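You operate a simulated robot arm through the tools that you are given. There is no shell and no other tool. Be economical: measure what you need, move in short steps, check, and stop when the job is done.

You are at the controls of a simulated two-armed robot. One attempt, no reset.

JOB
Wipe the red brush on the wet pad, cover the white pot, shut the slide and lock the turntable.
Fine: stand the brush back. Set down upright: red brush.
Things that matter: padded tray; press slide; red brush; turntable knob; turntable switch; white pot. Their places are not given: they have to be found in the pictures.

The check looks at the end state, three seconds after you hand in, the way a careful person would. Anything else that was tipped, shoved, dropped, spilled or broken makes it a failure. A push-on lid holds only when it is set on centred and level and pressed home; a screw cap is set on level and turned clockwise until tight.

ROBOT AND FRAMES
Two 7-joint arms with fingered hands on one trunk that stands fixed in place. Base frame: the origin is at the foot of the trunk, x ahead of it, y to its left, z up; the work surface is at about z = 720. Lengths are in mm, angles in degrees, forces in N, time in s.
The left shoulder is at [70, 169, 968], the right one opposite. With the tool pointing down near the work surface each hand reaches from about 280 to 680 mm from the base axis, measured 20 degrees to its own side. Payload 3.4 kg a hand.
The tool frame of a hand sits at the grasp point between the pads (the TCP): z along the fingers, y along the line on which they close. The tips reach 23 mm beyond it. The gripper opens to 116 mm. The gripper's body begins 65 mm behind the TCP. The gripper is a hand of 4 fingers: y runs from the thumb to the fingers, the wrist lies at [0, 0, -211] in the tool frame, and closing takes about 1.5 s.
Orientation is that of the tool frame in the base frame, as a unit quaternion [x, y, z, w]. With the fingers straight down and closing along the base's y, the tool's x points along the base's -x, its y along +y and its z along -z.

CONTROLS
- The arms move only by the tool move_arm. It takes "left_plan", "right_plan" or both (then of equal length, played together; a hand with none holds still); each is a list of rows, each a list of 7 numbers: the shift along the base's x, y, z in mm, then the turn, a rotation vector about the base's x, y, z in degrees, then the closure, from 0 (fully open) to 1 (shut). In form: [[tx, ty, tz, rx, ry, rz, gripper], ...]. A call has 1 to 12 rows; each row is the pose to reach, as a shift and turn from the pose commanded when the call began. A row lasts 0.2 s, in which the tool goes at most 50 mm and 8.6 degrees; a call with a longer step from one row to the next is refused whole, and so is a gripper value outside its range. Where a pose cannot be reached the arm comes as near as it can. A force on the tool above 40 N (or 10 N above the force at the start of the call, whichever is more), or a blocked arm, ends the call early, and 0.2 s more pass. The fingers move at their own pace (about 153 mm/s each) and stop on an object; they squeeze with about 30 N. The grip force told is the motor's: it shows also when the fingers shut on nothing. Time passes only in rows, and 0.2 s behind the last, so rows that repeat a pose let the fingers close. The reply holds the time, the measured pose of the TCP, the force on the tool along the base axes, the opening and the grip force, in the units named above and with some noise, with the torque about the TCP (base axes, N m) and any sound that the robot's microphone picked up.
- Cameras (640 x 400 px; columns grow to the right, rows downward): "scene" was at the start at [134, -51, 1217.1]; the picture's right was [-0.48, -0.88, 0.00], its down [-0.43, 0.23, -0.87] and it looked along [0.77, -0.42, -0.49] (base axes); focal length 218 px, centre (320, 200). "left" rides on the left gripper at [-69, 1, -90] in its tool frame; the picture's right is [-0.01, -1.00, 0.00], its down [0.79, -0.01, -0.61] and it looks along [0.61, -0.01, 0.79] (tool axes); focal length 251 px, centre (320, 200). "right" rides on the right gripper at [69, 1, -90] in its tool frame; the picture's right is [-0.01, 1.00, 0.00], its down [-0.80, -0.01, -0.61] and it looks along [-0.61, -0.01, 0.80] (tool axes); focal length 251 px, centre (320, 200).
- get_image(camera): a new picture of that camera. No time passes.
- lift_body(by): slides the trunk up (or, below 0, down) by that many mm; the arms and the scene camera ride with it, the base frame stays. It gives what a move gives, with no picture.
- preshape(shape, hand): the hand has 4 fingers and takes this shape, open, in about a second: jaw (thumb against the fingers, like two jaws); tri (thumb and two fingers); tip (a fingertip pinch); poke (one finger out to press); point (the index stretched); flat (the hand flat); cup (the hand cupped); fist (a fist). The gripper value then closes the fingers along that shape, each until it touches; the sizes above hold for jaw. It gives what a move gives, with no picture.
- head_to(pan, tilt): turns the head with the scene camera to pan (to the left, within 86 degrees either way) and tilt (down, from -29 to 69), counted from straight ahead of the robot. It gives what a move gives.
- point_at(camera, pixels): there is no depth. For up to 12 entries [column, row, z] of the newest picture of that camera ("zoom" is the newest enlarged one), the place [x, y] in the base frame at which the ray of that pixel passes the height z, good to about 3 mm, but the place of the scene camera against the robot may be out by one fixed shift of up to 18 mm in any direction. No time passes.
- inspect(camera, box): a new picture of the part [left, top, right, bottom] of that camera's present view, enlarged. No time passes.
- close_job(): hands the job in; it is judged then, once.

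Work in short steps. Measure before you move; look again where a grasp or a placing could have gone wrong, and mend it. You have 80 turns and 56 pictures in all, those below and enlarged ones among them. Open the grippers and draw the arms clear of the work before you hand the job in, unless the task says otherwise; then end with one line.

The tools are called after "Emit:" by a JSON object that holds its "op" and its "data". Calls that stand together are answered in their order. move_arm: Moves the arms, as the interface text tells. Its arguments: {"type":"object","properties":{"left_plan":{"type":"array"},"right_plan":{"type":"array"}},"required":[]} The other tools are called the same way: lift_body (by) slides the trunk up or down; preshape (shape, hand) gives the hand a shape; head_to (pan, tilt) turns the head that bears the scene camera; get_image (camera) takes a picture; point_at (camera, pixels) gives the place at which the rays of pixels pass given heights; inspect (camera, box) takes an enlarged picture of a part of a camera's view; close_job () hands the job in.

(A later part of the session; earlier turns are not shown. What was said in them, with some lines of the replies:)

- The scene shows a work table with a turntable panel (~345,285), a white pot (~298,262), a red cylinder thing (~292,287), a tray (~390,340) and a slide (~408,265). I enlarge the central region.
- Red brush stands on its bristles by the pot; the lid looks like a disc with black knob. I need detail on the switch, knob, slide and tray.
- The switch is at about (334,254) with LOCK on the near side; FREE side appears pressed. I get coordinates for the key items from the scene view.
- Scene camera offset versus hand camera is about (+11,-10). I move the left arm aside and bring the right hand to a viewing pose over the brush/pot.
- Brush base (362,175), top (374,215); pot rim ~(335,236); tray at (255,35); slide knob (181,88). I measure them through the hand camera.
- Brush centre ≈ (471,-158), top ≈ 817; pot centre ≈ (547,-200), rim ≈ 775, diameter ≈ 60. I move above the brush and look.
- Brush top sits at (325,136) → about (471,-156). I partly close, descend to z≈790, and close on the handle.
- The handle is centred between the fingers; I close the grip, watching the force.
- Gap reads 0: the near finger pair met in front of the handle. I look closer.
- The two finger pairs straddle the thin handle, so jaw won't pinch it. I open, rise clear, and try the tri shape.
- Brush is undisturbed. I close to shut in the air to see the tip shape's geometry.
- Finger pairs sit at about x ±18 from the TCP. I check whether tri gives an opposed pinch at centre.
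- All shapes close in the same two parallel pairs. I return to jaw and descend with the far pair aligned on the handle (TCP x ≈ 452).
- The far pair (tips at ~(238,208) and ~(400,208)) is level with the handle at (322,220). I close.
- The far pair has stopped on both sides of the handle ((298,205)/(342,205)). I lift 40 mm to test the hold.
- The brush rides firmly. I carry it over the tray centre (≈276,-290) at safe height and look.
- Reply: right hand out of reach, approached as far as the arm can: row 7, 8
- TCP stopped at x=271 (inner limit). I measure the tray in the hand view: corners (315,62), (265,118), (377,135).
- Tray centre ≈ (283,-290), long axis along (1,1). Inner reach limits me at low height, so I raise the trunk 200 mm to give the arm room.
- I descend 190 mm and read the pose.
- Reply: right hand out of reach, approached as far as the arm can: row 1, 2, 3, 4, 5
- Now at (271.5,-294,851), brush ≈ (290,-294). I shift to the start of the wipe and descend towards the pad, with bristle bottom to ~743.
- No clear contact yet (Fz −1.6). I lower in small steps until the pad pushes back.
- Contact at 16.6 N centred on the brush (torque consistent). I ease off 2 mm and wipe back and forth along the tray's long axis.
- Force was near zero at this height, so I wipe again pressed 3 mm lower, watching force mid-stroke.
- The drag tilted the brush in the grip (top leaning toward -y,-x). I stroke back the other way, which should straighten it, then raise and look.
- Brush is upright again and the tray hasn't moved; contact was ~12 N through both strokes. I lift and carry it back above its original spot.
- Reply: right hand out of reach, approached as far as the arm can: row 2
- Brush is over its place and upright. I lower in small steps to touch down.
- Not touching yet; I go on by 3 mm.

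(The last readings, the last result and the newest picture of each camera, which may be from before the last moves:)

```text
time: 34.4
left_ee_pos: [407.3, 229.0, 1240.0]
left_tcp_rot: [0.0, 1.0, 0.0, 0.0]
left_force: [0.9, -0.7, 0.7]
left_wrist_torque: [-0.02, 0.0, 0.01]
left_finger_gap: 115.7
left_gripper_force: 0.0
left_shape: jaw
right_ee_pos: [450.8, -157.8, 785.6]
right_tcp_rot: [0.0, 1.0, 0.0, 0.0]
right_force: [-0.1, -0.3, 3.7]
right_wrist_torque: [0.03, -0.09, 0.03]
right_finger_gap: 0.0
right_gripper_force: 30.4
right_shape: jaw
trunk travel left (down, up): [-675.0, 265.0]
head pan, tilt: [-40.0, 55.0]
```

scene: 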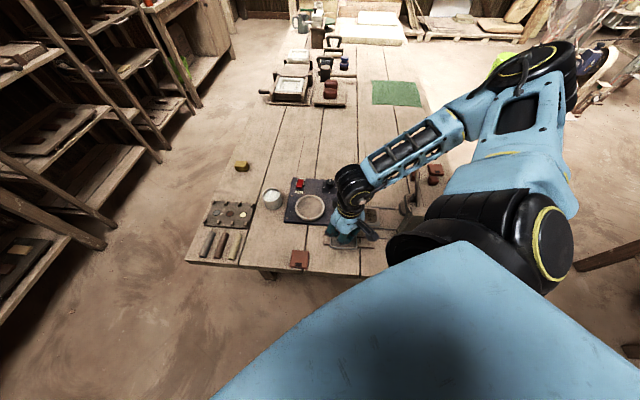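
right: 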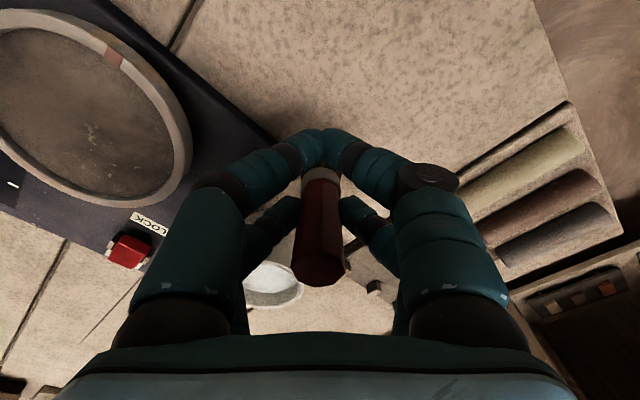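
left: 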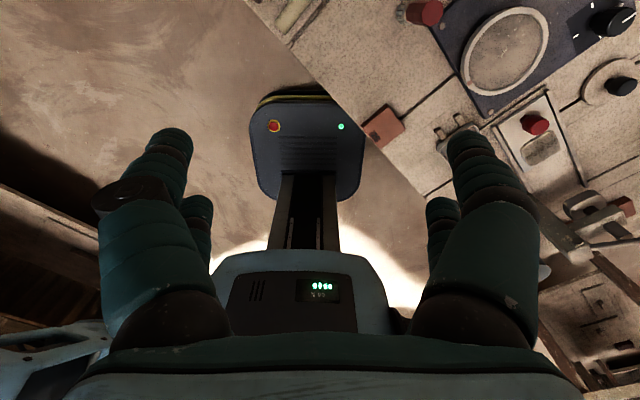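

Touched (3.7 N). I open gently to 0.4 and check the brush before rising.

Emit:
{"op": "move_arm", "data": {"right_plan": [[0, 0, 0, 0, 0, 0, 0.9], [0, 0, 0, 0, 0, 0, 0.8], [0, 0, 0, 0, 0, 0, 0.7], [0, 0, 0, 0, 0, 0, 0.55], [0, 0, 0, 0, 0, 0, 0.4], [0, 0, 0, 0, 0, 0, 0.4]]}}

Emit:
{"op": "get_image", "data": {"camera": "right"}}

```text
time: 35.8
left_ee_pos: [409.1, 227.9, 1239.7]
left_tcp_rot: [-0.001, 1.0, 0.0, 0.0]
left_force: [-0.4, 0.0, -0.2]
left_wrist_torque: [0.03, -0.02, 0.0]
left_finger_gap: 115.8
left_gripper_force: 0.1
left_shape: jaw
right_ee_pos: [452.6, -158.1, 785.4]
right_tcp_rot: [0.0, 1.0, 0.0, -0.001]
right_force: [1.1, -0.4, -0.4]
right_wrist_torque: [-0.06, -0.01, -0.01]
right_finger_gap: 68.9
right_gripper_force: 0.1
right_shape: jaw
trunk travel left (down, up): [-675.0, 265.0]
head pan, tilt: [-40.0, 55.0]
```

```text
20 pictures are left
```

right: 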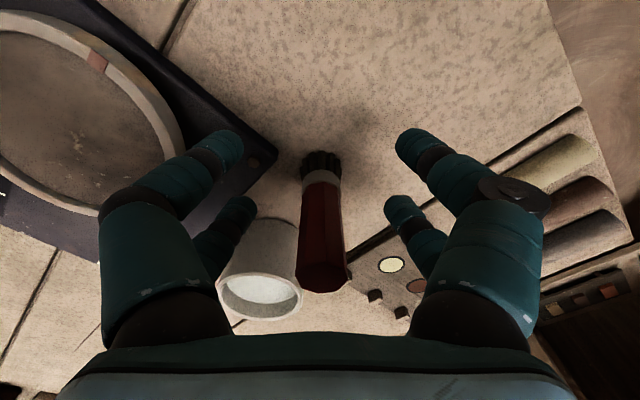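

The bristles are now dark (wet) and the brush stands upright. I rise and move to view the lid near (390,-463).

Emit:
{"op": "move_arm", "data": {"right_plan": [[0, 0, 40, 0, 0, 0, 0.4], [0, 0, 80, 0, 0, 0, 0.4], [0, 0, 120, 0, 0, 0, 0.4], [-12, -45, 120, 0, 0, 0, 0.4], [-24, -90, 120, 0, 0, 0, 0.4], [-36, -135, 120, 0, 0, 0, 0.4], [-48, -180, 120, 0, 0, 0, 0.4], [-60, -225, 120, 0, 0, 0, 0.4], [-72, -265, 120, 0, 0, 0, 0.4], [-82, -305, 120, 0, 0, 0, 0.4], [-82, -305, 120, 0, 0, 0, 0.4]]}}

Emit:
{"op": "get_image", "data": {"camera": "right"}}

Emit:
{"op": "get_image", "data": {"camera": "scene"}}

```text
time: 38.2
left_ee_pos: [409.0, 228.7, 1239.6]
left_tcp_rot: [0.001, 1.0, 0.0, 0.0]
left_force: [-0.1, 0.8, 0.9]
left_wrist_torque: [0.03, -0.01, -0.01]
left_finger_gap: 116.2
left_gripper_force: 0.0
left_shape: jaw
right_ee_pos: [369.8, -463.7, 906.2]
right_tcp_rot: [0.0, 1.0, 0.0, -0.001]
right_force: [-1.0, 0.1, -0.2]
right_wrist_torque: [-0.01, 0.0, -0.01]
right_finger_gap: 68.9
right_gripper_force: 0.0
right_shape: jaw
trunk travel left (down, up): [-675.0, 265.0]
head pan, tilt: [-40.0, 55.0]
```

```text
19 pictures are left
```

right: 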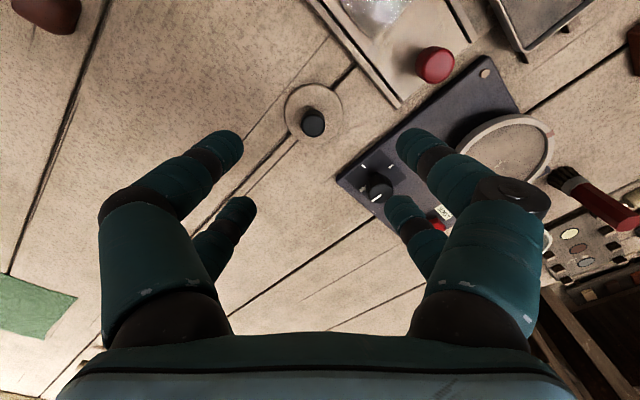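

```text
18 pictures are left
```

scene: 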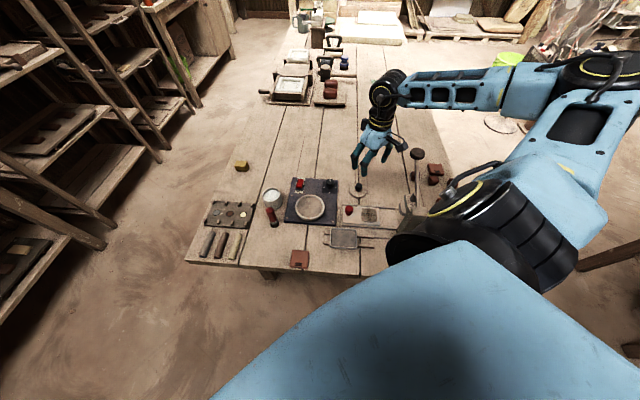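

Lid disc at (314,112), knob top (312,123). I enlarge to measure its dimensions.

Emit:
{"op": "inspect", "data": {"camera": "right", "box": [270, 70, 366, 150]}}

Emit:
{"op": "point_at", "data": {"camera": "right", "pixels": [[314, 112, 726], [312, 123, 750], [284, 110, 726], [344, 113, 726], [314, 84, 726], [314, 142, 726], [435, 64, 765], [378, 185, 755], [437, 226, 745], [443, 212, 735]]}}

```text
5.00 times, centred on (318, 110) of right
```

zoom: 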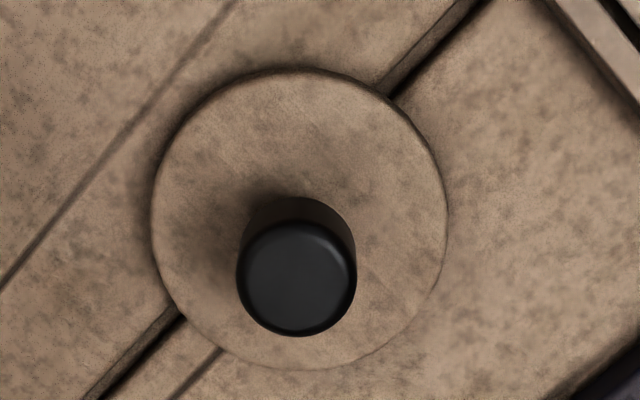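

```text
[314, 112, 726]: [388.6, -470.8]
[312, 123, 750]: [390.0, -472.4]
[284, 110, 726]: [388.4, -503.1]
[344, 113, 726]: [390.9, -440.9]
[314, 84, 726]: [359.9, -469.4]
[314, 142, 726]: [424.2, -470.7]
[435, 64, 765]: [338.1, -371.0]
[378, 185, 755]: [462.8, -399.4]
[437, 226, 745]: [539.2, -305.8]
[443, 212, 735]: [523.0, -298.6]
```

Lid diameter ≈62, centre ≈(391,-471), disc top ≈726, knob top ≈755. I descend with the near finger pair aligned on the knob (TCP x=410, z≈757).

Emit:
{"op": "move_arm", "data": {"right_plan": [[20, -4, -30, 0, 0, 0, 0.4], [40, -7, -60, 0, 0, 0, 0.4], [40, -7, -95, 0, 0, 0, 0.4], [40, -7, -125, 0, 0, 0, 0.4], [40, -7, -142, 0, 0, 0, 0.4], [40, -7, -149, 0, 0, 0, 0.4]]}}

Emit:
{"op": "get_image", "data": {"camera": "right"}}

```text
time: 39.6
left_ee_pos: [408.5, 227.3, 1238.8]
left_tcp_rot: [0.0, 1.0, 0.0, 0.0]
left_force: [1.2, -0.5, 0.3]
left_wrist_torque: [-0.01, 0.02, 0.04]
left_finger_gap: 115.6
left_gripper_force: 0.1
left_shape: jaw
right_ee_pos: [410.1, -470.8, 757.5]
right_tcp_rot: [0.0, 1.0, 0.0, 0.001]
right_force: [-0.2, -0.4, -0.3]
right_wrist_torque: [-0.01, 0.02, 0.0]
right_finger_gap: 68.9
right_gripper_force: 0.0
right_shape: jaw
trunk travel left (down, up): [-675.0, 265.0]
head pan, tilt: [-40.0, 55.0]
```

```text
16 pictures are left
```

right: 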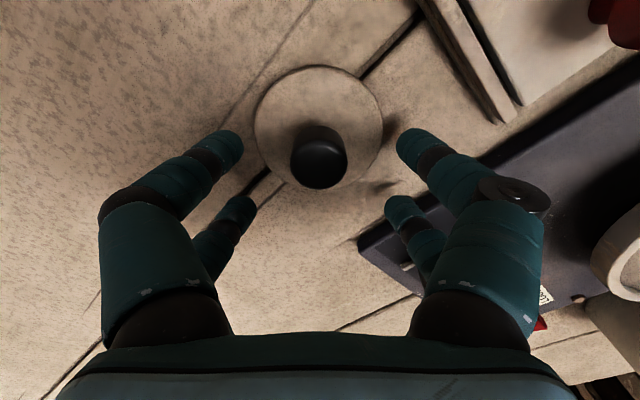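

The knob (319,150) sits between the near tips (238,148)/(402,148). I close the fingers.

Emit:
{"op": "move_arm", "data": {"right_plan": [[0, 0, 0, 0, 0, 0, 0.6], [0, 0, 0, 0, 0, 0, 0.75], [0, 0, 0, 0, 0, 0, 0.9], [0, 0, 0, 0, 0, 0, 1], [0, 0, 0, 0, 0, 0, 1], [0, 0, 0, 0, 0, 0, 1], [0, 0, 30, 0, 0, 0, 1], [0, 0, 60, 0, 0, 0, 1], [0, 0, 60, 0, 0, 0, 1]]}}

Emit:
{"op": "get_image", "data": {"camera": "right"}}

```text
time: 41.6
left_ee_pos: [409.3, 227.1, 1239.0]
left_tcp_rot: [0.0, 1.0, -0.001, -0.001]
left_force: [0.0, 0.1, -0.1]
left_wrist_torque: [-0.02, 0.0, -0.03]
left_finger_gap: 116.0
left_gripper_force: 0.1
left_shape: jaw
right_ee_pos: [409.1, -469.7, 816.4]
right_tcp_rot: [0.0, 1.0, -0.001, -0.001]
right_force: [-0.4, 0.0, -0.2]
right_wrist_torque: [0.02, 0.03, 0.0]
right_finger_gap: 7.2
right_gripper_force: 30.4
right_shape: jaw
trunk travel left (down, up): [-675.0, 265.0]
head pan, tilt: [-40.0, 55.0]
```

```text
15 pictures are left
```

right: 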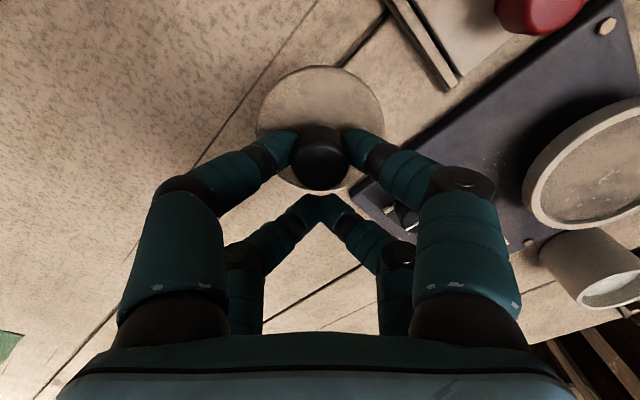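

Lid lifted cleanly (disc centred at (320,127), knob pinched by near pair). I raise and move to (545,-340,880) to view the pot beside the held lid.

Emit:
{"op": "move_arm", "data": {"right_plan": [[0, 0, 35, 0, 0, 0, 1], [20, 20, 60, 0, 0, 0, 1], [48, 46, 64, 0, 0, 0, 1], [76, 74, 64, 0, 0, 0, 1], [104, 102, 64, 0, 0, 0, 1], [136, 130, 64, 0, 0, 0, 1], [136, 130, 64, 0, 0, 0, 1]]}}

Emit:
{"op": "get_image", "data": {"camera": "right"}}

```text
time: 43.2
left_ee_pos: [407.9, 227.6, 1239.7]
left_tcp_rot: [0.0, 1.0, 0.0, 0.0]
left_force: [-0.4, 0.7, 0.0]
left_wrist_torque: [0.03, 0.0, 0.0]
left_finger_gap: 116.1
left_gripper_force: 0.0
left_shape: jaw
right_ee_pos: [545.5, -339.6, 880.3]
right_tcp_rot: [0.0, 1.0, -0.001, 0.0]
right_force: [-0.6, 0.2, -0.3]
right_wrist_torque: [-0.01, 0.01, 0.01]
right_finger_gap: 7.2
right_gripper_force: 30.2
right_shape: jaw
trunk travel left (down, up): [-675.0, 265.0]
head pan, tilt: [-40.0, 55.0]
```

```text
14 pictures are left
```

right: 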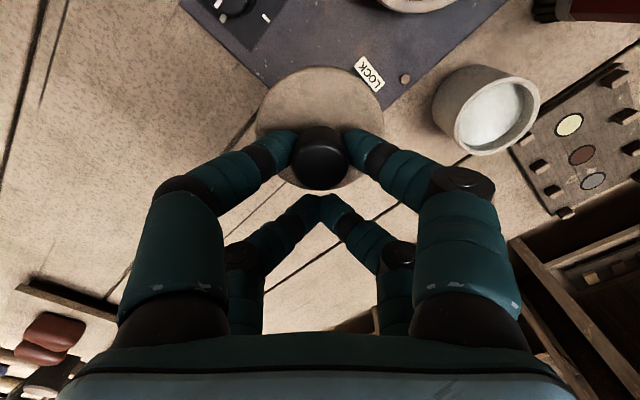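

Pot rim is clearly visible around (497,116); I enlarge it for a precise centre.

Emit:
{"op": "inspect", "data": {"camera": "right", "box": [416, 50, 576, 150]}}

```text
4.00 times, centred on (496, 100) of right
```

zoom: 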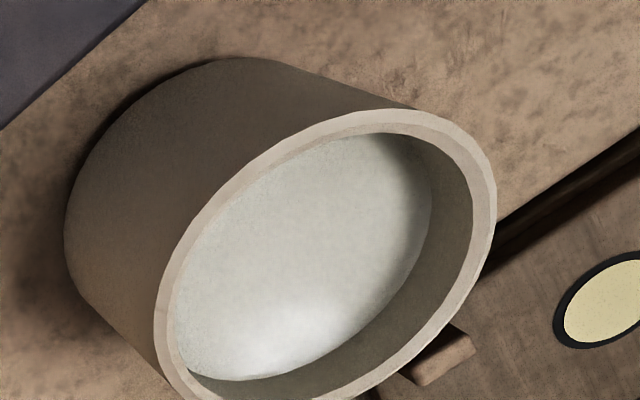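

I convert the outer rim's extreme points at candidate heights.

Emit:
{"op": "point_at", "data": {"camera": "right", "pixels": [[454.75, 128.75, 775], [540.25, 100, 775], [512.25, 77, 775], [484, 155.5, 775], [454.75, 128.75, 780], [540.25, 100, 780], [512.25, 77, 780], [484, 155.5, 780], [432.25, 107.5, 720], [475, 64.5, 720]]}}

```text
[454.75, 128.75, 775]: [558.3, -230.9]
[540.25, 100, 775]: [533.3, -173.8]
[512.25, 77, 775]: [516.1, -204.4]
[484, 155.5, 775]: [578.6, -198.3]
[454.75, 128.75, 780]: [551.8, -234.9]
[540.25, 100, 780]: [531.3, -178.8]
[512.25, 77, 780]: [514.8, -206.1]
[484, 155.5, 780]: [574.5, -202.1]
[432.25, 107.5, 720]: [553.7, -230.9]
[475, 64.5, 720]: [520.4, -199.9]
```

Pot centre ≈ (546.5,-202), rim ≈775. I measure the held lid's centre in the same view (disc extremes (256,127),(383,127),(319,66),(319,190)).

Emit:
{"op": "inspect", "data": {"camera": "right", "box": [240, 50, 400, 210]}}

Emit:
{"op": "point_at", "data": {"camera": "right", "pixels": [[256, 124, 849], [384, 124, 849], [319.5, 66, 849], [319.5, 190, 849]]}}

```text
2.50 times, centred on (320, 130) of right
```

zoom: 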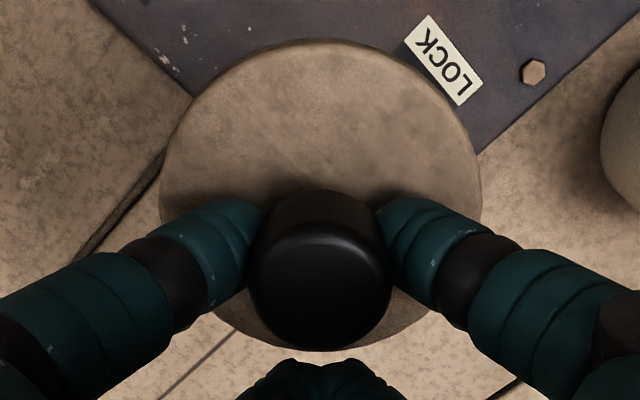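

```text
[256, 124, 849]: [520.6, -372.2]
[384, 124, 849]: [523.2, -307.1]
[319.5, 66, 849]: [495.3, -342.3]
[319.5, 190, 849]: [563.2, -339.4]
```

Lid centre relative to TCP ≈ (-19,0). I move to TCP (565.5,-202) and descend to about 8 mm above contact.

Emit:
{"op": "move_arm", "data": {"right_plan": [[5, 35, 0, 0, 0, 0, 1], [10, 70, 0, 0, 0, 0, 1], [15, 105, 0, 0, 0, 0, 1], [20, 137.5, 0, 0, 0, 0, 1], [20, 137.5, -20, 0, 0, 0, 1], [20, 137.5, -40, 0, 0, 0, 1], [20, 137.5, -55, 0, 0, 0, 1], [20, 137.5, -59, 0, 0, 0, 1]]}}

Emit:
{"op": "get_image", "data": {"camera": "right"}}

```text
time: 45.0
left_ee_pos: [409.8, 228.3, 1239.6]
left_tcp_rot: [0.0, 1.0, -0.001, 0.0]
left_force: [-0.5, -0.2, -0.6]
left_wrist_torque: [0.05, 0.0, 0.02]
left_finger_gap: 115.7
left_gripper_force: 0.1
left_shape: jaw
right_ee_pos: [566.0, -202.2, 821.0]
right_tcp_rot: [0.0, 1.0, -0.001, 0.0]
right_force: [1.3, -0.2, -0.6]
right_wrist_torque: [0.0, -0.01, -0.02]
right_finger_gap: 7.4
right_gripper_force: 30.2
right_shape: jaw
trunk travel left (down, up): [-675.0, 265.0]
head pan, tilt: [-40.0, 55.0]
```

```text
11 pictures are left
```

right: 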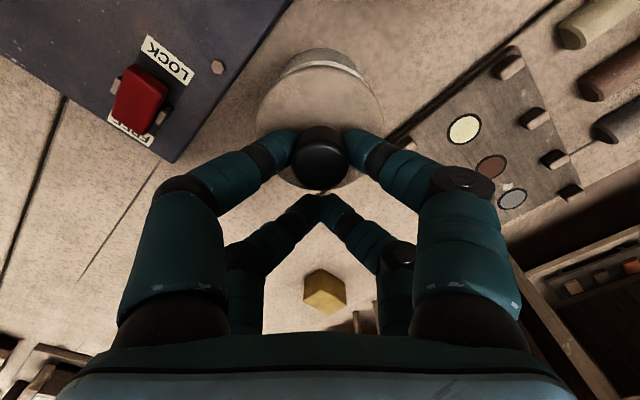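

The lid sits centrally over the pot (pot visible at (319,57) behind the disc). I lower in 2 mm steps.

Emit:
{"op": "move_arm", "data": {"right_plan": [[0, 0, -2, 0, 0, 0, 1], [0, 0, -4, 0, 0, 0, 1], [0, 0, -6, 0, 0, 0, 1], [0, 0, -8, 0, 0, 0, 1], [0, 0, -10, 0, 0, 0, 1]]}}

```text
time: 46.2
left_ee_pos: [408.4, 227.5, 1239.5]
left_tcp_rot: [0.0, 1.0, 0.0, 0.0]
left_force: [-0.2, 0.5, -0.2]
left_wrist_torque: [0.01, -0.01, 0.0]
left_finger_gap: 116.0
left_gripper_force: 0.0
left_shape: jaw
right_ee_pos: [565.6, -201.3, 812.6]
right_tcp_rot: [0.0, 1.0, 0.0, -0.001]
right_force: [0.2, -0.1, -0.6]
right_wrist_torque: [0.0, -0.02, 0.01]
right_finger_gap: 7.4
right_gripper_force: 30.2
right_shape: jaw
trunk travel left (down, up): [-675.0, 265.0]
head pan, tilt: [-40.0, 55.0]
```

No contact at 812.6; I continue 2 mm at a time.

Emit:
{"op": "move_arm", "data": {"right_plan": [[0, 0, -1, 0, 0, 0, 1], [0, 0, -2, 0, 0, 0, 1], [0, 0, -3, 0, 0, 0, 1], [0, 0, -4, 0, 0, 0, 1]]}}

```text
time: 47.2
left_ee_pos: [407.9, 227.9, 1240.5]
left_tcp_rot: [0.0, 1.0, 0.001, 0.001]
left_force: [0.7, -0.1, -0.5]
left_wrist_torque: [-0.01, -0.02, 0.0]
left_finger_gap: 116.0
left_gripper_force: 0.1
left_shape: jaw
right_ee_pos: [565.2, -201.7, 809.3]
right_tcp_rot: [0.0, 1.0, 0.0, 0.0]
right_force: [-1.9, 0.3, 2.5]
right_wrist_torque: [-0.03, 0.09, -0.01]
right_finger_gap: 7.6
right_gripper_force: 29.7
right_shape: jaw
trunk travel left (down, up): [-675.0, 265.0]
head pan, tilt: [-40.0, 55.0]
heard: snap
```

A snap was heard with light contact: the lid is engaging. I press 3 mm more to confirm it's home.

Emit:
{"op": "move_arm", "data": {"right_plan": [[0, 0, -1, 0, 0, 0, 1], [0, 0, -2, 0, 0, 0, 1], [0, 0, -3, 0, 0, 0, 1]]}}

Emit:
{"op": "inspect", "data": {"camera": "right", "box": [220, 20, 420, 220]}}

```text
time: 48.0
left_ee_pos: [406.7, 229.2, 1239.1]
left_tcp_rot: [0.0, 1.0, 0.0, 0.001]
left_force: [0.4, 0.7, -0.6]
left_wrist_torque: [0.02, -0.03, 0.05]
left_finger_gap: 115.8
left_gripper_force: 0.0
left_shape: jaw
right_ee_pos: [566.7, -201.4, 805.9]
right_tcp_rot: [-0.001, 1.0, 0.0, 0.001]
right_force: [0.3, -0.3, 12.8]
right_wrist_torque: [-0.03, 0.17, 0.0]
right_finger_gap: 7.9
right_gripper_force: 30.0
right_shape: jaw
trunk travel left (down, up): [-675.0, 265.0]
head pan, tilt: [-40.0, 55.0]
```

```text
2.00 times, centred on (320, 120) of right
```

zoom: 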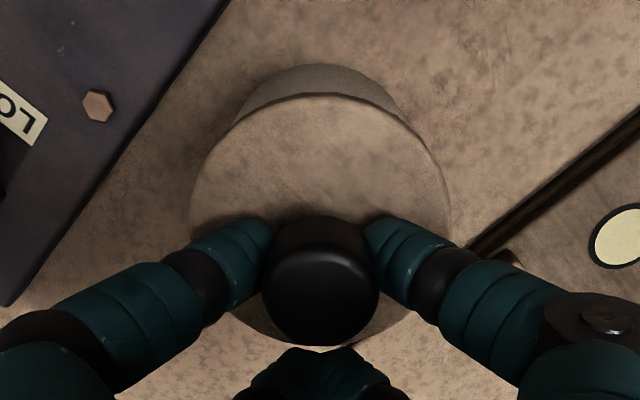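

Seated level at 12.8 N. One slightly firmer push, then I release and rise.

Emit:
{"op": "move_arm", "data": {"right_plan": [[0, 0, -2, 0, 0, 0, 1], [0, 0, -2, 0, 0, 0, 1], [0, 0, 0, 0, 0, 0, 0.8], [0, 0, 0, 0, 0, 0, 0.6], [0, 0, 0, 0, 0, 0, 0.45], [0, 0, 0, 0, 0, 0, 0.45], [0, 0, 0, 0, 0, 0, 0.45], [0, 0, 20, 0, 0, 0, 0.45], [0, 0, 60, 0, 0, 0, 0.45], [0, 0, 100, 0, 0, 0, 0.45]]}}

Emit:
{"op": "get_image", "data": {"camera": "right"}}

```text
time: 50.2
left_ee_pos: [409.1, 228.6, 1239.9]
left_tcp_rot: [0.0, 1.0, 0.0, 0.0]
left_force: [-0.3, -0.3, 0.4]
left_wrist_torque: [0.05, 0.0, 0.0]
left_finger_gap: 116.0
left_gripper_force: 0.1
left_shape: jaw
right_ee_pos: [565.7, -200.9, 905.9]
right_tcp_rot: [0.0, 1.0, 0.0, -0.001]
right_force: [0.6, 0.3, -0.6]
right_wrist_torque: [0.0, -0.01, 0.0]
right_finger_gap: 63.2
right_gripper_force: 0.1
right_shape: jaw
trunk travel left (down, up): [-675.0, 265.0]
head pan, tilt: [-40.0, 55.0]
```

```text
9 pictures are left
```

right: 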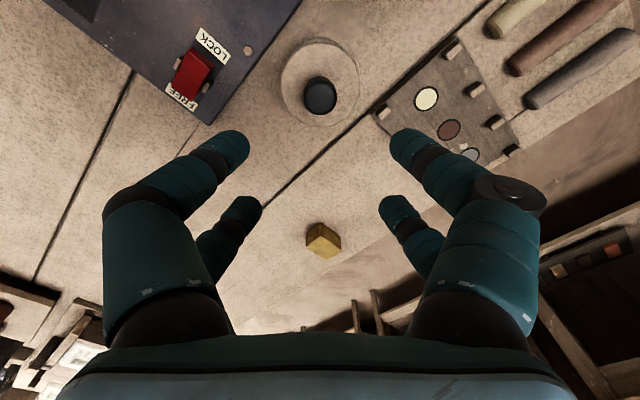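

Lid is on, centred. Next the rocker: LOCK end (201,57), FREE end (184,92). I get their coordinates.

Emit:
{"op": "point_at", "data": {"camera": "right", "pixels": [[201, 57, 745], [184, 92, 745], [193, 74, 745], [211, 45, 733], [180, 100, 733]]}}

Emit:
{"op": "inspect", "data": {"camera": "right", "box": [150, 20, 250, 120]}}

Emit:
{"op": "preshape", "data": {"hand": "right", "shape": "jaw"}}

```text
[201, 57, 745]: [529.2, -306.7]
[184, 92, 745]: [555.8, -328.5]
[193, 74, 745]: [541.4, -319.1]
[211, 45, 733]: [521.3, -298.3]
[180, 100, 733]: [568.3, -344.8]
```

```text
4.00 times, centred on (200, 70) of right
```

zoom: 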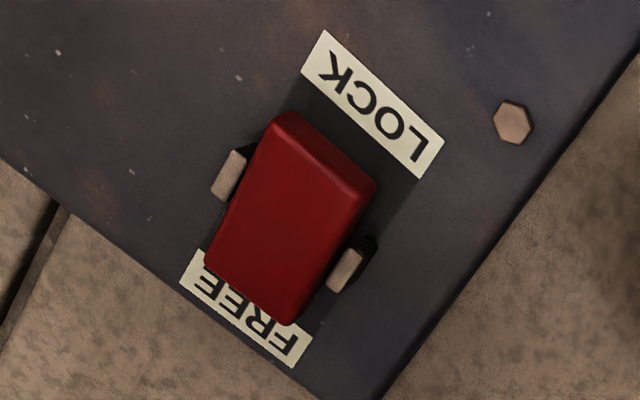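

```text
time: 51.1
left_ee_pos: [408.6, 227.2, 1240.6]
left_tcp_rot: [-0.001, 1.0, -0.001, 0.001]
left_force: [-0.6, -0.3, 0.4]
left_wrist_torque: [-0.02, 0.02, 0.02]
left_finger_gap: 115.9
left_gripper_force: 0.1
left_shape: jaw
right_ee_pos: [564.7, -202.4, 905.5]
right_tcp_rot: [0.0, 1.0, 0.0, 0.0]
right_force: [0.1, 0.0, 0.0]
right_wrist_torque: [-0.01, 0.02, 0.02]
right_finger_gap: 116.0
right_gripper_force: 0.1
right_shape: jaw
trunk travel left (down, up): [-675.0, 265.0]
head pan, tilt: [-40.0, 55.0]
```

The LOCK end is raised (FREE engaged). I'll press it with the closed far pair: TCP target (511,-306), first stopping at z≈795.

Emit:
{"op": "move_arm", "data": {"right_plan": [[-15, -30, 0, 0, 0, 0, 0.3], [-30, -60, 0, 0, 0, 0, 0.6], [-45, -90, 0, 0, 0, 0, 0.9], [-54, -104, 0, 0, 0, 0, 1], [-54, -104, -20, 0, 0, 0, 1], [-54, -104, -50, 0, 0, 0, 1], [-54, -104, -80, 0, 0, 0, 1], [-54, -104, -110, 0, 0, 0, 1], [-54, -104, -110, 0, 0, 0, 1]]}}

Emit:
{"op": "get_image", "data": {"camera": "right"}}

```text
time: 53.1
left_ee_pos: [407.2, 228.2, 1238.5]
left_tcp_rot: [0.0, 1.0, 0.0, 0.0]
left_force: [-0.7, 0.4, 0.1]
left_wrist_torque: [0.01, 0.01, 0.0]
left_finger_gap: 116.0
left_gripper_force: 0.1
left_shape: jaw
right_ee_pos: [512.5, -306.2, 794.5]
right_tcp_rot: [0.0, 1.0, 0.0, 0.0]
right_force: [-0.8, 0.0, 0.6]
right_wrist_torque: [-0.04, 0.02, 0.03]
right_finger_gap: 0.0
right_gripper_force: 30.2
right_shape: jaw
trunk travel left (down, up): [-675.0, 265.0]
head pan, tilt: [-40.0, 55.0]
```

```text
7 pictures are left
```

right: 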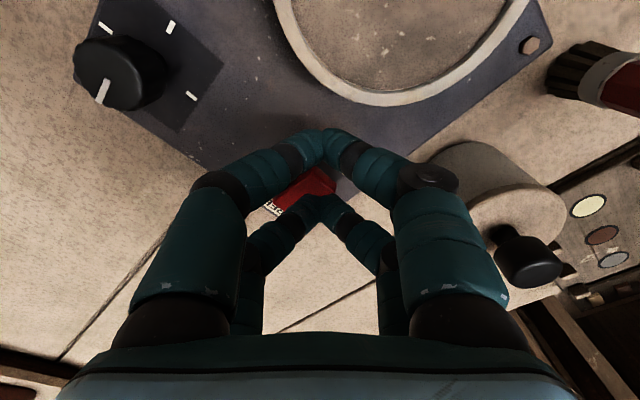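

The rocker's LOCK end (≈(322,178)) lies directly below the far tips. I descend in 3 mm steps.

Emit:
{"op": "move_arm", "data": {"right_plan": [[0, 0, -5, 0, 0, 0, 1], [0, 0, -10, 0, 0, 0, 1], [0, 0, -14, 0, 0, 0, 1], [0, 0, -17, 0, 0, 0, 1], [0, 0, -20, 0, 0, 0, 1], [0, 0, -23, 0, 0, 0, 1]]}}

```text
time: 54.5
left_ee_pos: [407.9, 229.6, 1239.8]
left_tcp_rot: [0.0, 1.0, -0.001, 0.0]
left_force: [0.3, 0.3, -0.9]
left_wrist_torque: [-0.01, -0.02, 0.0]
left_finger_gap: 115.8
left_gripper_force: 0.0
left_shape: jaw
right_ee_pos: [511.9, -305.6, 773.1]
right_tcp_rot: [0.0, 1.0, 0.0, 0.0]
right_force: [0.1, 0.3, 2.0]
right_wrist_torque: [0.03, -0.07, 0.0]
right_finger_gap: 0.0
right_gripper_force: 30.2
right_shape: jaw
trunk travel left (down, up): [-675.0, 265.0]
head pan, tilt: [-40.0, 55.0]
```

Light contact (2 N, on the far pair). I press further.

Emit:
{"op": "move_arm", "data": {"right_plan": [[0, 0, -2, 0, 0, 0, 1], [0, 0, -4, 0, 0, 0, 1], [0, 0, -6, 0, 0, 0, 1]]}}

```text
time: 55.3
left_ee_pos: [405.1, 229.5, 1241.5]
left_tcp_rot: [0.0, 1.0, -0.001, 0.001]
left_force: [0.2, -0.2, -0.2]
left_wrist_torque: [-0.02, 0.04, -0.02]
left_finger_gap: 116.0
left_gripper_force: 0.0
left_shape: jaw
right_ee_pos: [510.7, -306.4, 771.7]
right_tcp_rot: [0.0, 1.0, -0.001, 0.003]
right_force: [1.3, -2.6, 33.1]
right_wrist_torque: [-0.11, -0.81, -0.1]
right_finger_gap: 0.0
right_gripper_force: 30.0
right_shape: jaw
trunk travel left (down, up): [-675.0, 265.0]
head pan, tilt: [-40.0, 55.0]
```

33 N without travel; contact is at ≈(535,-309). I back off and look at the rocker state.

Emit:
{"op": "move_arm", "data": {"right_plan": [[0, 0, 20, 0, 0, 0, 1], [0, 0, 60, 0, 0, 0, 1], [0, 30, 100, 0, 0, 0, 1], [0, 70, 110, 0, 0, 0, 1], [10, 105, 115, 0, 0, 0, 1]]}}

Emit:
{"op": "inspect", "data": {"camera": "right", "box": [120, 40, 280, 160]}}

```text
time: 56.5
left_ee_pos: [408.1, 229.3, 1238.5]
left_tcp_rot: [0.0, 1.0, -0.001, -0.001]
left_force: [0.0, -0.1, -0.5]
left_wrist_torque: [-0.03, 0.02, 0.01]
left_finger_gap: 115.7
left_gripper_force: 0.0
left_shape: jaw
right_ee_pos: [523.0, -199.7, 882.3]
right_tcp_rot: [0.0, 1.0, -0.001, 0.0]
right_force: [0.9, 1.6, 0.5]
right_wrist_torque: [-0.01, 0.0, 0.04]
right_finger_gap: 0.0
right_gripper_force: 30.2
right_shape: jaw
trunk travel left (down, up): [-675.0, 265.0]
head pan, tilt: [-40.0, 55.0]
```

```text
3.33 times, centred on (200, 100) of right
```

zoom: 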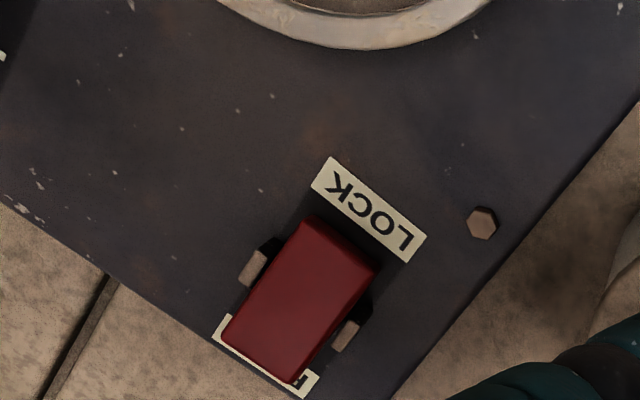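

Geometry suggests the rocker flipped, but viewpoints differ. I return to the exact earlier viewing pose (565,-202,905.5) for a like-for-like picture.

Emit:
{"op": "move_arm", "data": {"right_plan": [[20, 0, 12, 0, 0, 0, 1], [42, -2.5, 23, 0, 0, 0, 1], [42, -2.5, 23, 0, 0, 0, 1]]}}

Emit:
{"op": "inspect", "data": {"camera": "right", "box": [150, 20, 250, 120]}}

```text
time: 57.3
left_ee_pos: [409.0, 227.2, 1238.5]
left_tcp_rot: [-0.001, 1.0, 0.0, 0.0]
left_force: [0.0, 0.2, -0.2]
left_wrist_torque: [0.04, 0.0, -0.02]
left_finger_gap: 116.0
left_gripper_force: 0.0
left_shape: jaw
right_ee_pos: [564.8, -204.1, 904.7]
right_tcp_rot: [0.0, 1.0, 0.0, 0.0]
right_force: [-0.1, 0.0, 0.2]
right_wrist_torque: [-0.01, 0.0, 0.0]
right_finger_gap: 0.0
right_gripper_force: 30.1
right_shape: jaw
trunk travel left (down, up): [-675.0, 265.0]
head pan, tilt: [-40.0, 55.0]
```

```text
4.00 times, centred on (200, 70) of right
```

zoom: 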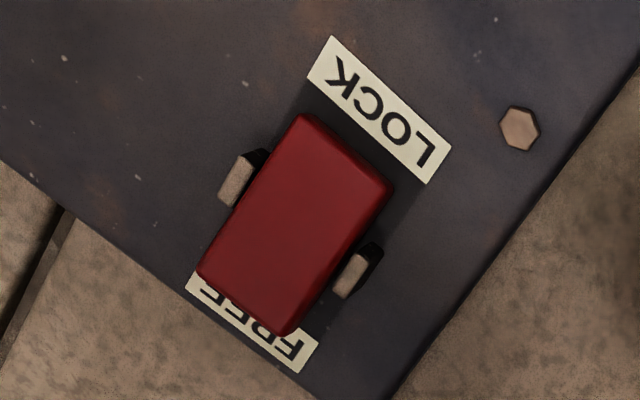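

The rocker clearly flipped: the FREE end now rises over its label and LOCK end is down. Now the slide: knob ≈(337,-370), rail direction ≈(-0.70,-0.71) toward the press. I go to a start position behind the knob with fingers closed.

Emit:
{"op": "move_arm", "data": {"right_plan": [[-32, -24, 0, 0, 0, 0, 1], [-64, -48, 0, 0, 0, 0, 1], [-96, -72, 0, 0, 0, 0, 1], [-128, -100, 0, 0, 0, 0, 1], [-158, -124, 0, 0, 0, 0, 1], [-182, -141, -10, 0, 0, 0, 1], [-182, -141, -50, 0, 0, 0, 1], [-182, -141, -90, 0, 0, 0, 1], [-182, -141, -110, 0, 0, 0, 1]]}}

Emit:
{"op": "get_image", "data": {"camera": "right"}}

```text
time: 59.3
left_ee_pos: [408.3, 227.0, 1240.6]
left_tcp_rot: [0.0, 1.0, 0.001, 0.0]
left_force: [0.4, 0.5, -0.7]
left_wrist_torque: [0.03, 0.02, 0.01]
left_finger_gap: 115.7
left_gripper_force: 0.0
left_shape: jaw
right_ee_pos: [382.6, -345.0, 793.1]
right_tcp_rot: [0.0, 1.0, 0.001, 0.0]
right_force: [-1.3, -0.2, 1.0]
right_wrist_torque: [-0.04, 0.0, 0.0]
right_finger_gap: 0.0
right_gripper_force: 30.0
right_shape: jaw
trunk travel left (down, up): [-675.0, 265.0]
head pan, tilt: [-40.0, 55.0]
```

```text
4 pictures are left
```

right: 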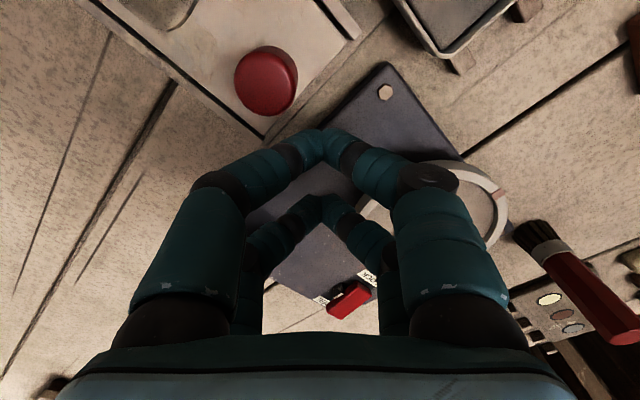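

Knob top at (270,76) → ≈(337,-366); rails run at 45°. I lower to tip height ~747 and push along (-1,-1).

Emit:
{"op": "move_arm", "data": {"right_plan": [[0, 0, -12, 0, 0, 0, 1], [0, 0, -23, 0, 0, 0, 1], [-4, -5, -23, 0, 0, 0, 1], [-8, -9, -23, 0, 0, 0, 1], [-13, -14, -23, 0, 0, 0, 1], [-18, -19, -23, 0, 0, 0, 1], [-23, -24, -23, 0, 0, 0, 1], [-28, -29, -23, 0, 0, 0, 1], [-33, -34, -23, 0, 0, 0, 1], [-38, -39, -23, 0, 0, 0, 1]]}}

```text
time: 61.5
left_ee_pos: [408.8, 227.8, 1238.9]
left_tcp_rot: [0.0, 1.0, 0.0, 0.0]
left_force: [0.3, -0.2, -0.3]
left_wrist_torque: [-0.01, -0.01, 0.0]
left_finger_gap: 116.1
left_gripper_force: 0.1
left_shape: jaw
right_ee_pos: [344.6, -384.1, 771.9]
right_tcp_rot: [-0.001, 1.0, 0.0, -0.001]
right_force: [1.0, 0.6, -1.0]
right_wrist_torque: [0.01, 0.01, 0.03]
right_finger_gap: 0.0
right_gripper_force: 30.4
right_shape: jaw
trunk travel left (down, up): [-675.0, 265.0]
head pan, tilt: [-40.0, 55.0]
```

Tips have passed the knob's old place with ~1 N drag, so the slide is moving. I continue until the stop.

Emit:
{"op": "move_arm", "data": {"right_plan": [[-5, -5, 0, 0, 0, 0, 1], [-10, -10, 0, 0, 0, 0, 1], [-15, -15, 0, 0, 0, 0, 1], [-20, -20, 0, 0, 0, 0, 1], [-24, -24, 0, 0, 0, 0, 1], [-28, -28, 0, 0, 0, 0, 1]]}}

Emit:
{"op": "get_image", "data": {"camera": "right"}}

```text
time: 62.9
left_ee_pos: [409.7, 228.1, 1239.3]
left_tcp_rot: [0.0, 1.0, 0.0, 0.0]
left_force: [-0.5, -0.1, 1.4]
left_wrist_torque: [0.03, -0.02, 0.0]
left_finger_gap: 115.8
left_gripper_force: 0.2
left_shape: jaw
right_ee_pos: [315.8, -411.7, 771.8]
right_tcp_rot: [-0.002, 1.0, 0.0, -0.001]
right_force: [1.9, -0.7, -0.4]
right_wrist_torque: [0.0, 0.0, 0.01]
right_finger_gap: 0.0
right_gripper_force: 30.1
right_shape: jaw
trunk travel left (down, up): [-675.0, 265.0]
head pan, tilt: [-40.0, 55.0]
```

```text
3 pictures are left
```

right: 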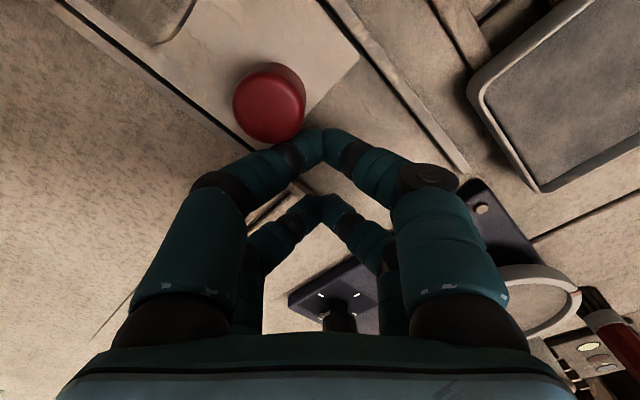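

The slide follows (knob now ≈(274,-429)), no stop yet. I continue in small steps with the force limit as guard.

Emit:
{"op": "move_arm", "data": {"right_plan": [[-3, -3, 0, 0, 0, 0, 1], [-6, -6, 0, 0, 0, 0, 1], [-9, -9, 0, 0, 0, 0, 1], [-12, -12, 0, 0, 0, 0, 1]]}}

```text
time: 63.9
left_ee_pos: [408.0, 227.4, 1239.3]
left_tcp_rot: [0.0, 1.0, 0.001, 0.0]
left_force: [0.4, -0.4, 0.1]
left_wrist_torque: [0.01, 0.04, -0.01]
left_finger_gap: 115.9
left_gripper_force: 0.1
left_shape: jaw
right_ee_pos: [303.6, -423.5, 771.6]
right_tcp_rot: [0.0, 1.0, 0.0, 0.0]
right_force: [0.8, -0.2, -0.1]
right_wrist_torque: [0.01, 0.01, 0.03]
right_finger_gap: 0.1
right_gripper_force: 29.9
right_shape: jaw
trunk travel left (down, up): [-675.0, 265.0]
head pan, tilt: [-40.0, 55.0]
```

Still sliding at ~1 N after ~104 mm. I check with the scene camera where the plate is relative to the press.

Emit:
{"op": "inspect", "data": {"camera": "scene", "box": [310, 150, 470, 260]}}

```text
3.64 times, centred on (390, 205) of scene
```

zoom: 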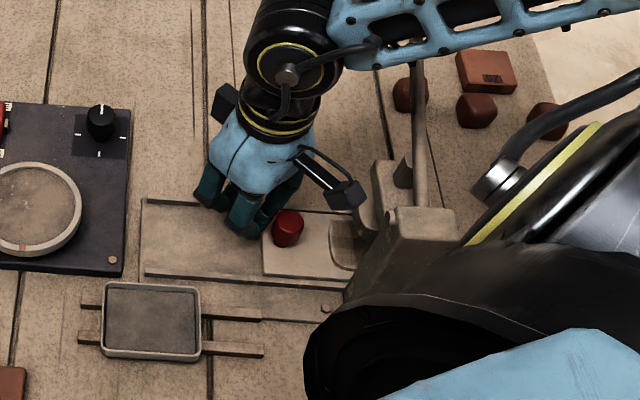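

The plate is partly under the press head, and the hand's camera box gets close to the press. I back off 10 mm, tilt the hand 25° backward from the press, and lower 5 mm before pushing on.

Emit:
{"op": "move_arm", "data": {"right_plan": [[6, 6, 0, 0, 0, 0, 1], [12, 12, 0, -4.4, 4.4, 0, 1], [12, 12, 0, -8.8, 8.8, 0, 1], [12, 12, 0, -13.2, 13.2, 0, 1], [12, 12, -2, -17.6, 17.6, 0, 1], [12, 12, -5, -17.6, 17.6, 0, 1], [9, 9, -5, -17.6, 17.6, 0, 1], [5, 5, -5, -17.6, 17.6, 0, 1], [1, 1, -5, -17.6, 17.6, 0, 1], [-3, -3, -5, -17.6, 17.6, 0, 1], [-7, -7, -5, -17.6, 17.6, 0, 1]]}}

```text
time: 66.3
left_ee_pos: [412.2, 229.6, 1238.1]
left_tcp_rot: [0.0, 1.0, -0.002, -0.001]
left_force: [0.4, 0.6, -0.7]
left_wrist_torque: [0.02, -0.01, 0.02]
left_finger_gap: 115.8
left_gripper_force: 0.0
left_shape: jaw
right_ee_pos: [299.2, -429.7, 766.8]
right_tcp_rot: [0.001, 0.977, -0.153, -0.152]
right_force: [11.0, 8.5, 2.3]
right_wrist_torque: [0.03, -0.08, -0.07]
right_finger_gap: 0.2
right_gripper_force: 29.7
right_shape: jaw
trunk travel left (down, up): [-675.0, 265.0]
head pan, tilt: [-40.0, 55.0]
```

Resistance of 14 N along the push direction: likely the end stop. I push 3 mm more to confirm.

Emit:
{"op": "move_arm", "data": {"right_plan": [[-1.5, -1.5, 0, 0, 0, 0, 1], [-3, -3, 0, 0, 0, 0, 1], [-3, -3, 0, 0, 0, 0, 1]]}}

```text
time: 67.1
left_ee_pos: [413.0, 230.4, 1237.1]
left_tcp_rot: [-0.001, 1.0, -0.002, -0.002]
left_force: [-0.2, -0.1, 0.7]
left_wrist_torque: [0.01, -0.01, -0.01]
left_finger_gap: 115.8
left_gripper_force: 0.1
left_shape: jaw
right_ee_pos: [296.1, -432.2, 767.9]
right_tcp_rot: [0.0, 0.976, -0.153, -0.154]
right_force: [24.6, 12.9, 7.3]
right_wrist_torque: [0.05, -0.01, -0.04]
right_finger_gap: 0.1
right_gripper_force: 30.3
right_shape: jaw
trunk travel left (down, up): [-675.0, 265.0]
head pan, tilt: [-40.0, 55.0]
```

Force rises to 28 N with almost no torque, i.e. contact at the knob against a hard stop; the slide is home. I back off, rise and level the hand.

Emit:
{"op": "move_arm", "data": {"right_plan": [[5, 5, 0, 0, 0, 0, 1], [15, 15, 0, 0, 0, 0, 1], [30, 30, 5, 0, 0, 0, 1], [45, 45, 25, 0, 0, 0, 1], [55, 55, 60, 4.4, -4.4, 0, 1], [60, 60, 100, 8.8, -8.8, 0, 1], [65, 65, 140, 13.2, -13.2, 0, 1], [70, 70, 180, 17.6, -17.6, 0, 1], [75, 75, 220, 17.6, -17.6, 0, 0.5], [75, 75, 250, 17.6, -17.6, 0, 0], [75, 75, 250, 17.6, -17.6, 0, 0]]}}

Emit:
{"op": "inspect", "data": {"camera": "scene", "box": [220, 150, 440, 280]}}

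```text
time: 69.5
left_ee_pos: [407.8, 227.7, 1240.1]
left_tcp_rot: [0.0, 1.0, 0.0, 0.001]
left_force: [0.5, 0.6, 0.6]
left_wrist_torque: [-0.01, -0.02, -0.01]
left_finger_gap: 115.8
left_gripper_force: 0.1
left_shape: jaw
right_ee_pos: [368.0, -357.9, 1016.6]
right_tcp_rot: [0.001, 1.0, 0.0, 0.0]
right_force: [0.5, -0.8, 0.3]
right_wrist_torque: [0.01, -0.03, 0.03]
right_finger_gap: 115.9
right_gripper_force: 0.1
right_shape: jaw
trunk travel left (down, up): [-675.0, 265.0]
head pan, tilt: [-40.0, 55.0]
```

```text
2.91 times, centred on (330, 215) of scene
```

zoom: 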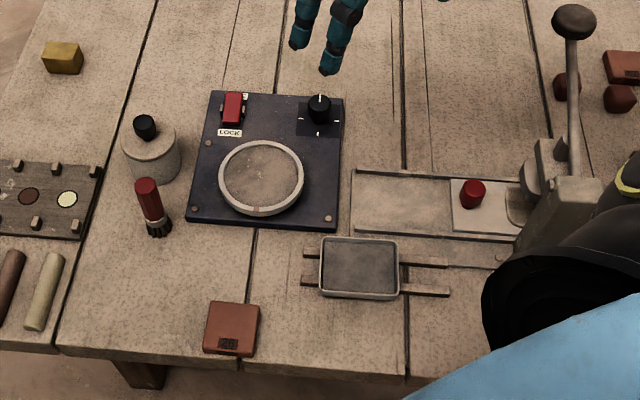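

Everything checks out: the lid is on the pot, the wetted brush stands upright, the switch is on LOCK, and the slide is home at its stop. Hands are open and clear, so I hand in.

Emit:
{"op": "close_job", "data": {}}

```text
The job is handed in.
```

The job is handed in: the red brush was wiped on the wet pad and stood back upright, the white pot's lid snapped on, the slide was pushed to its stop, and the turntable switch is on LOCK.
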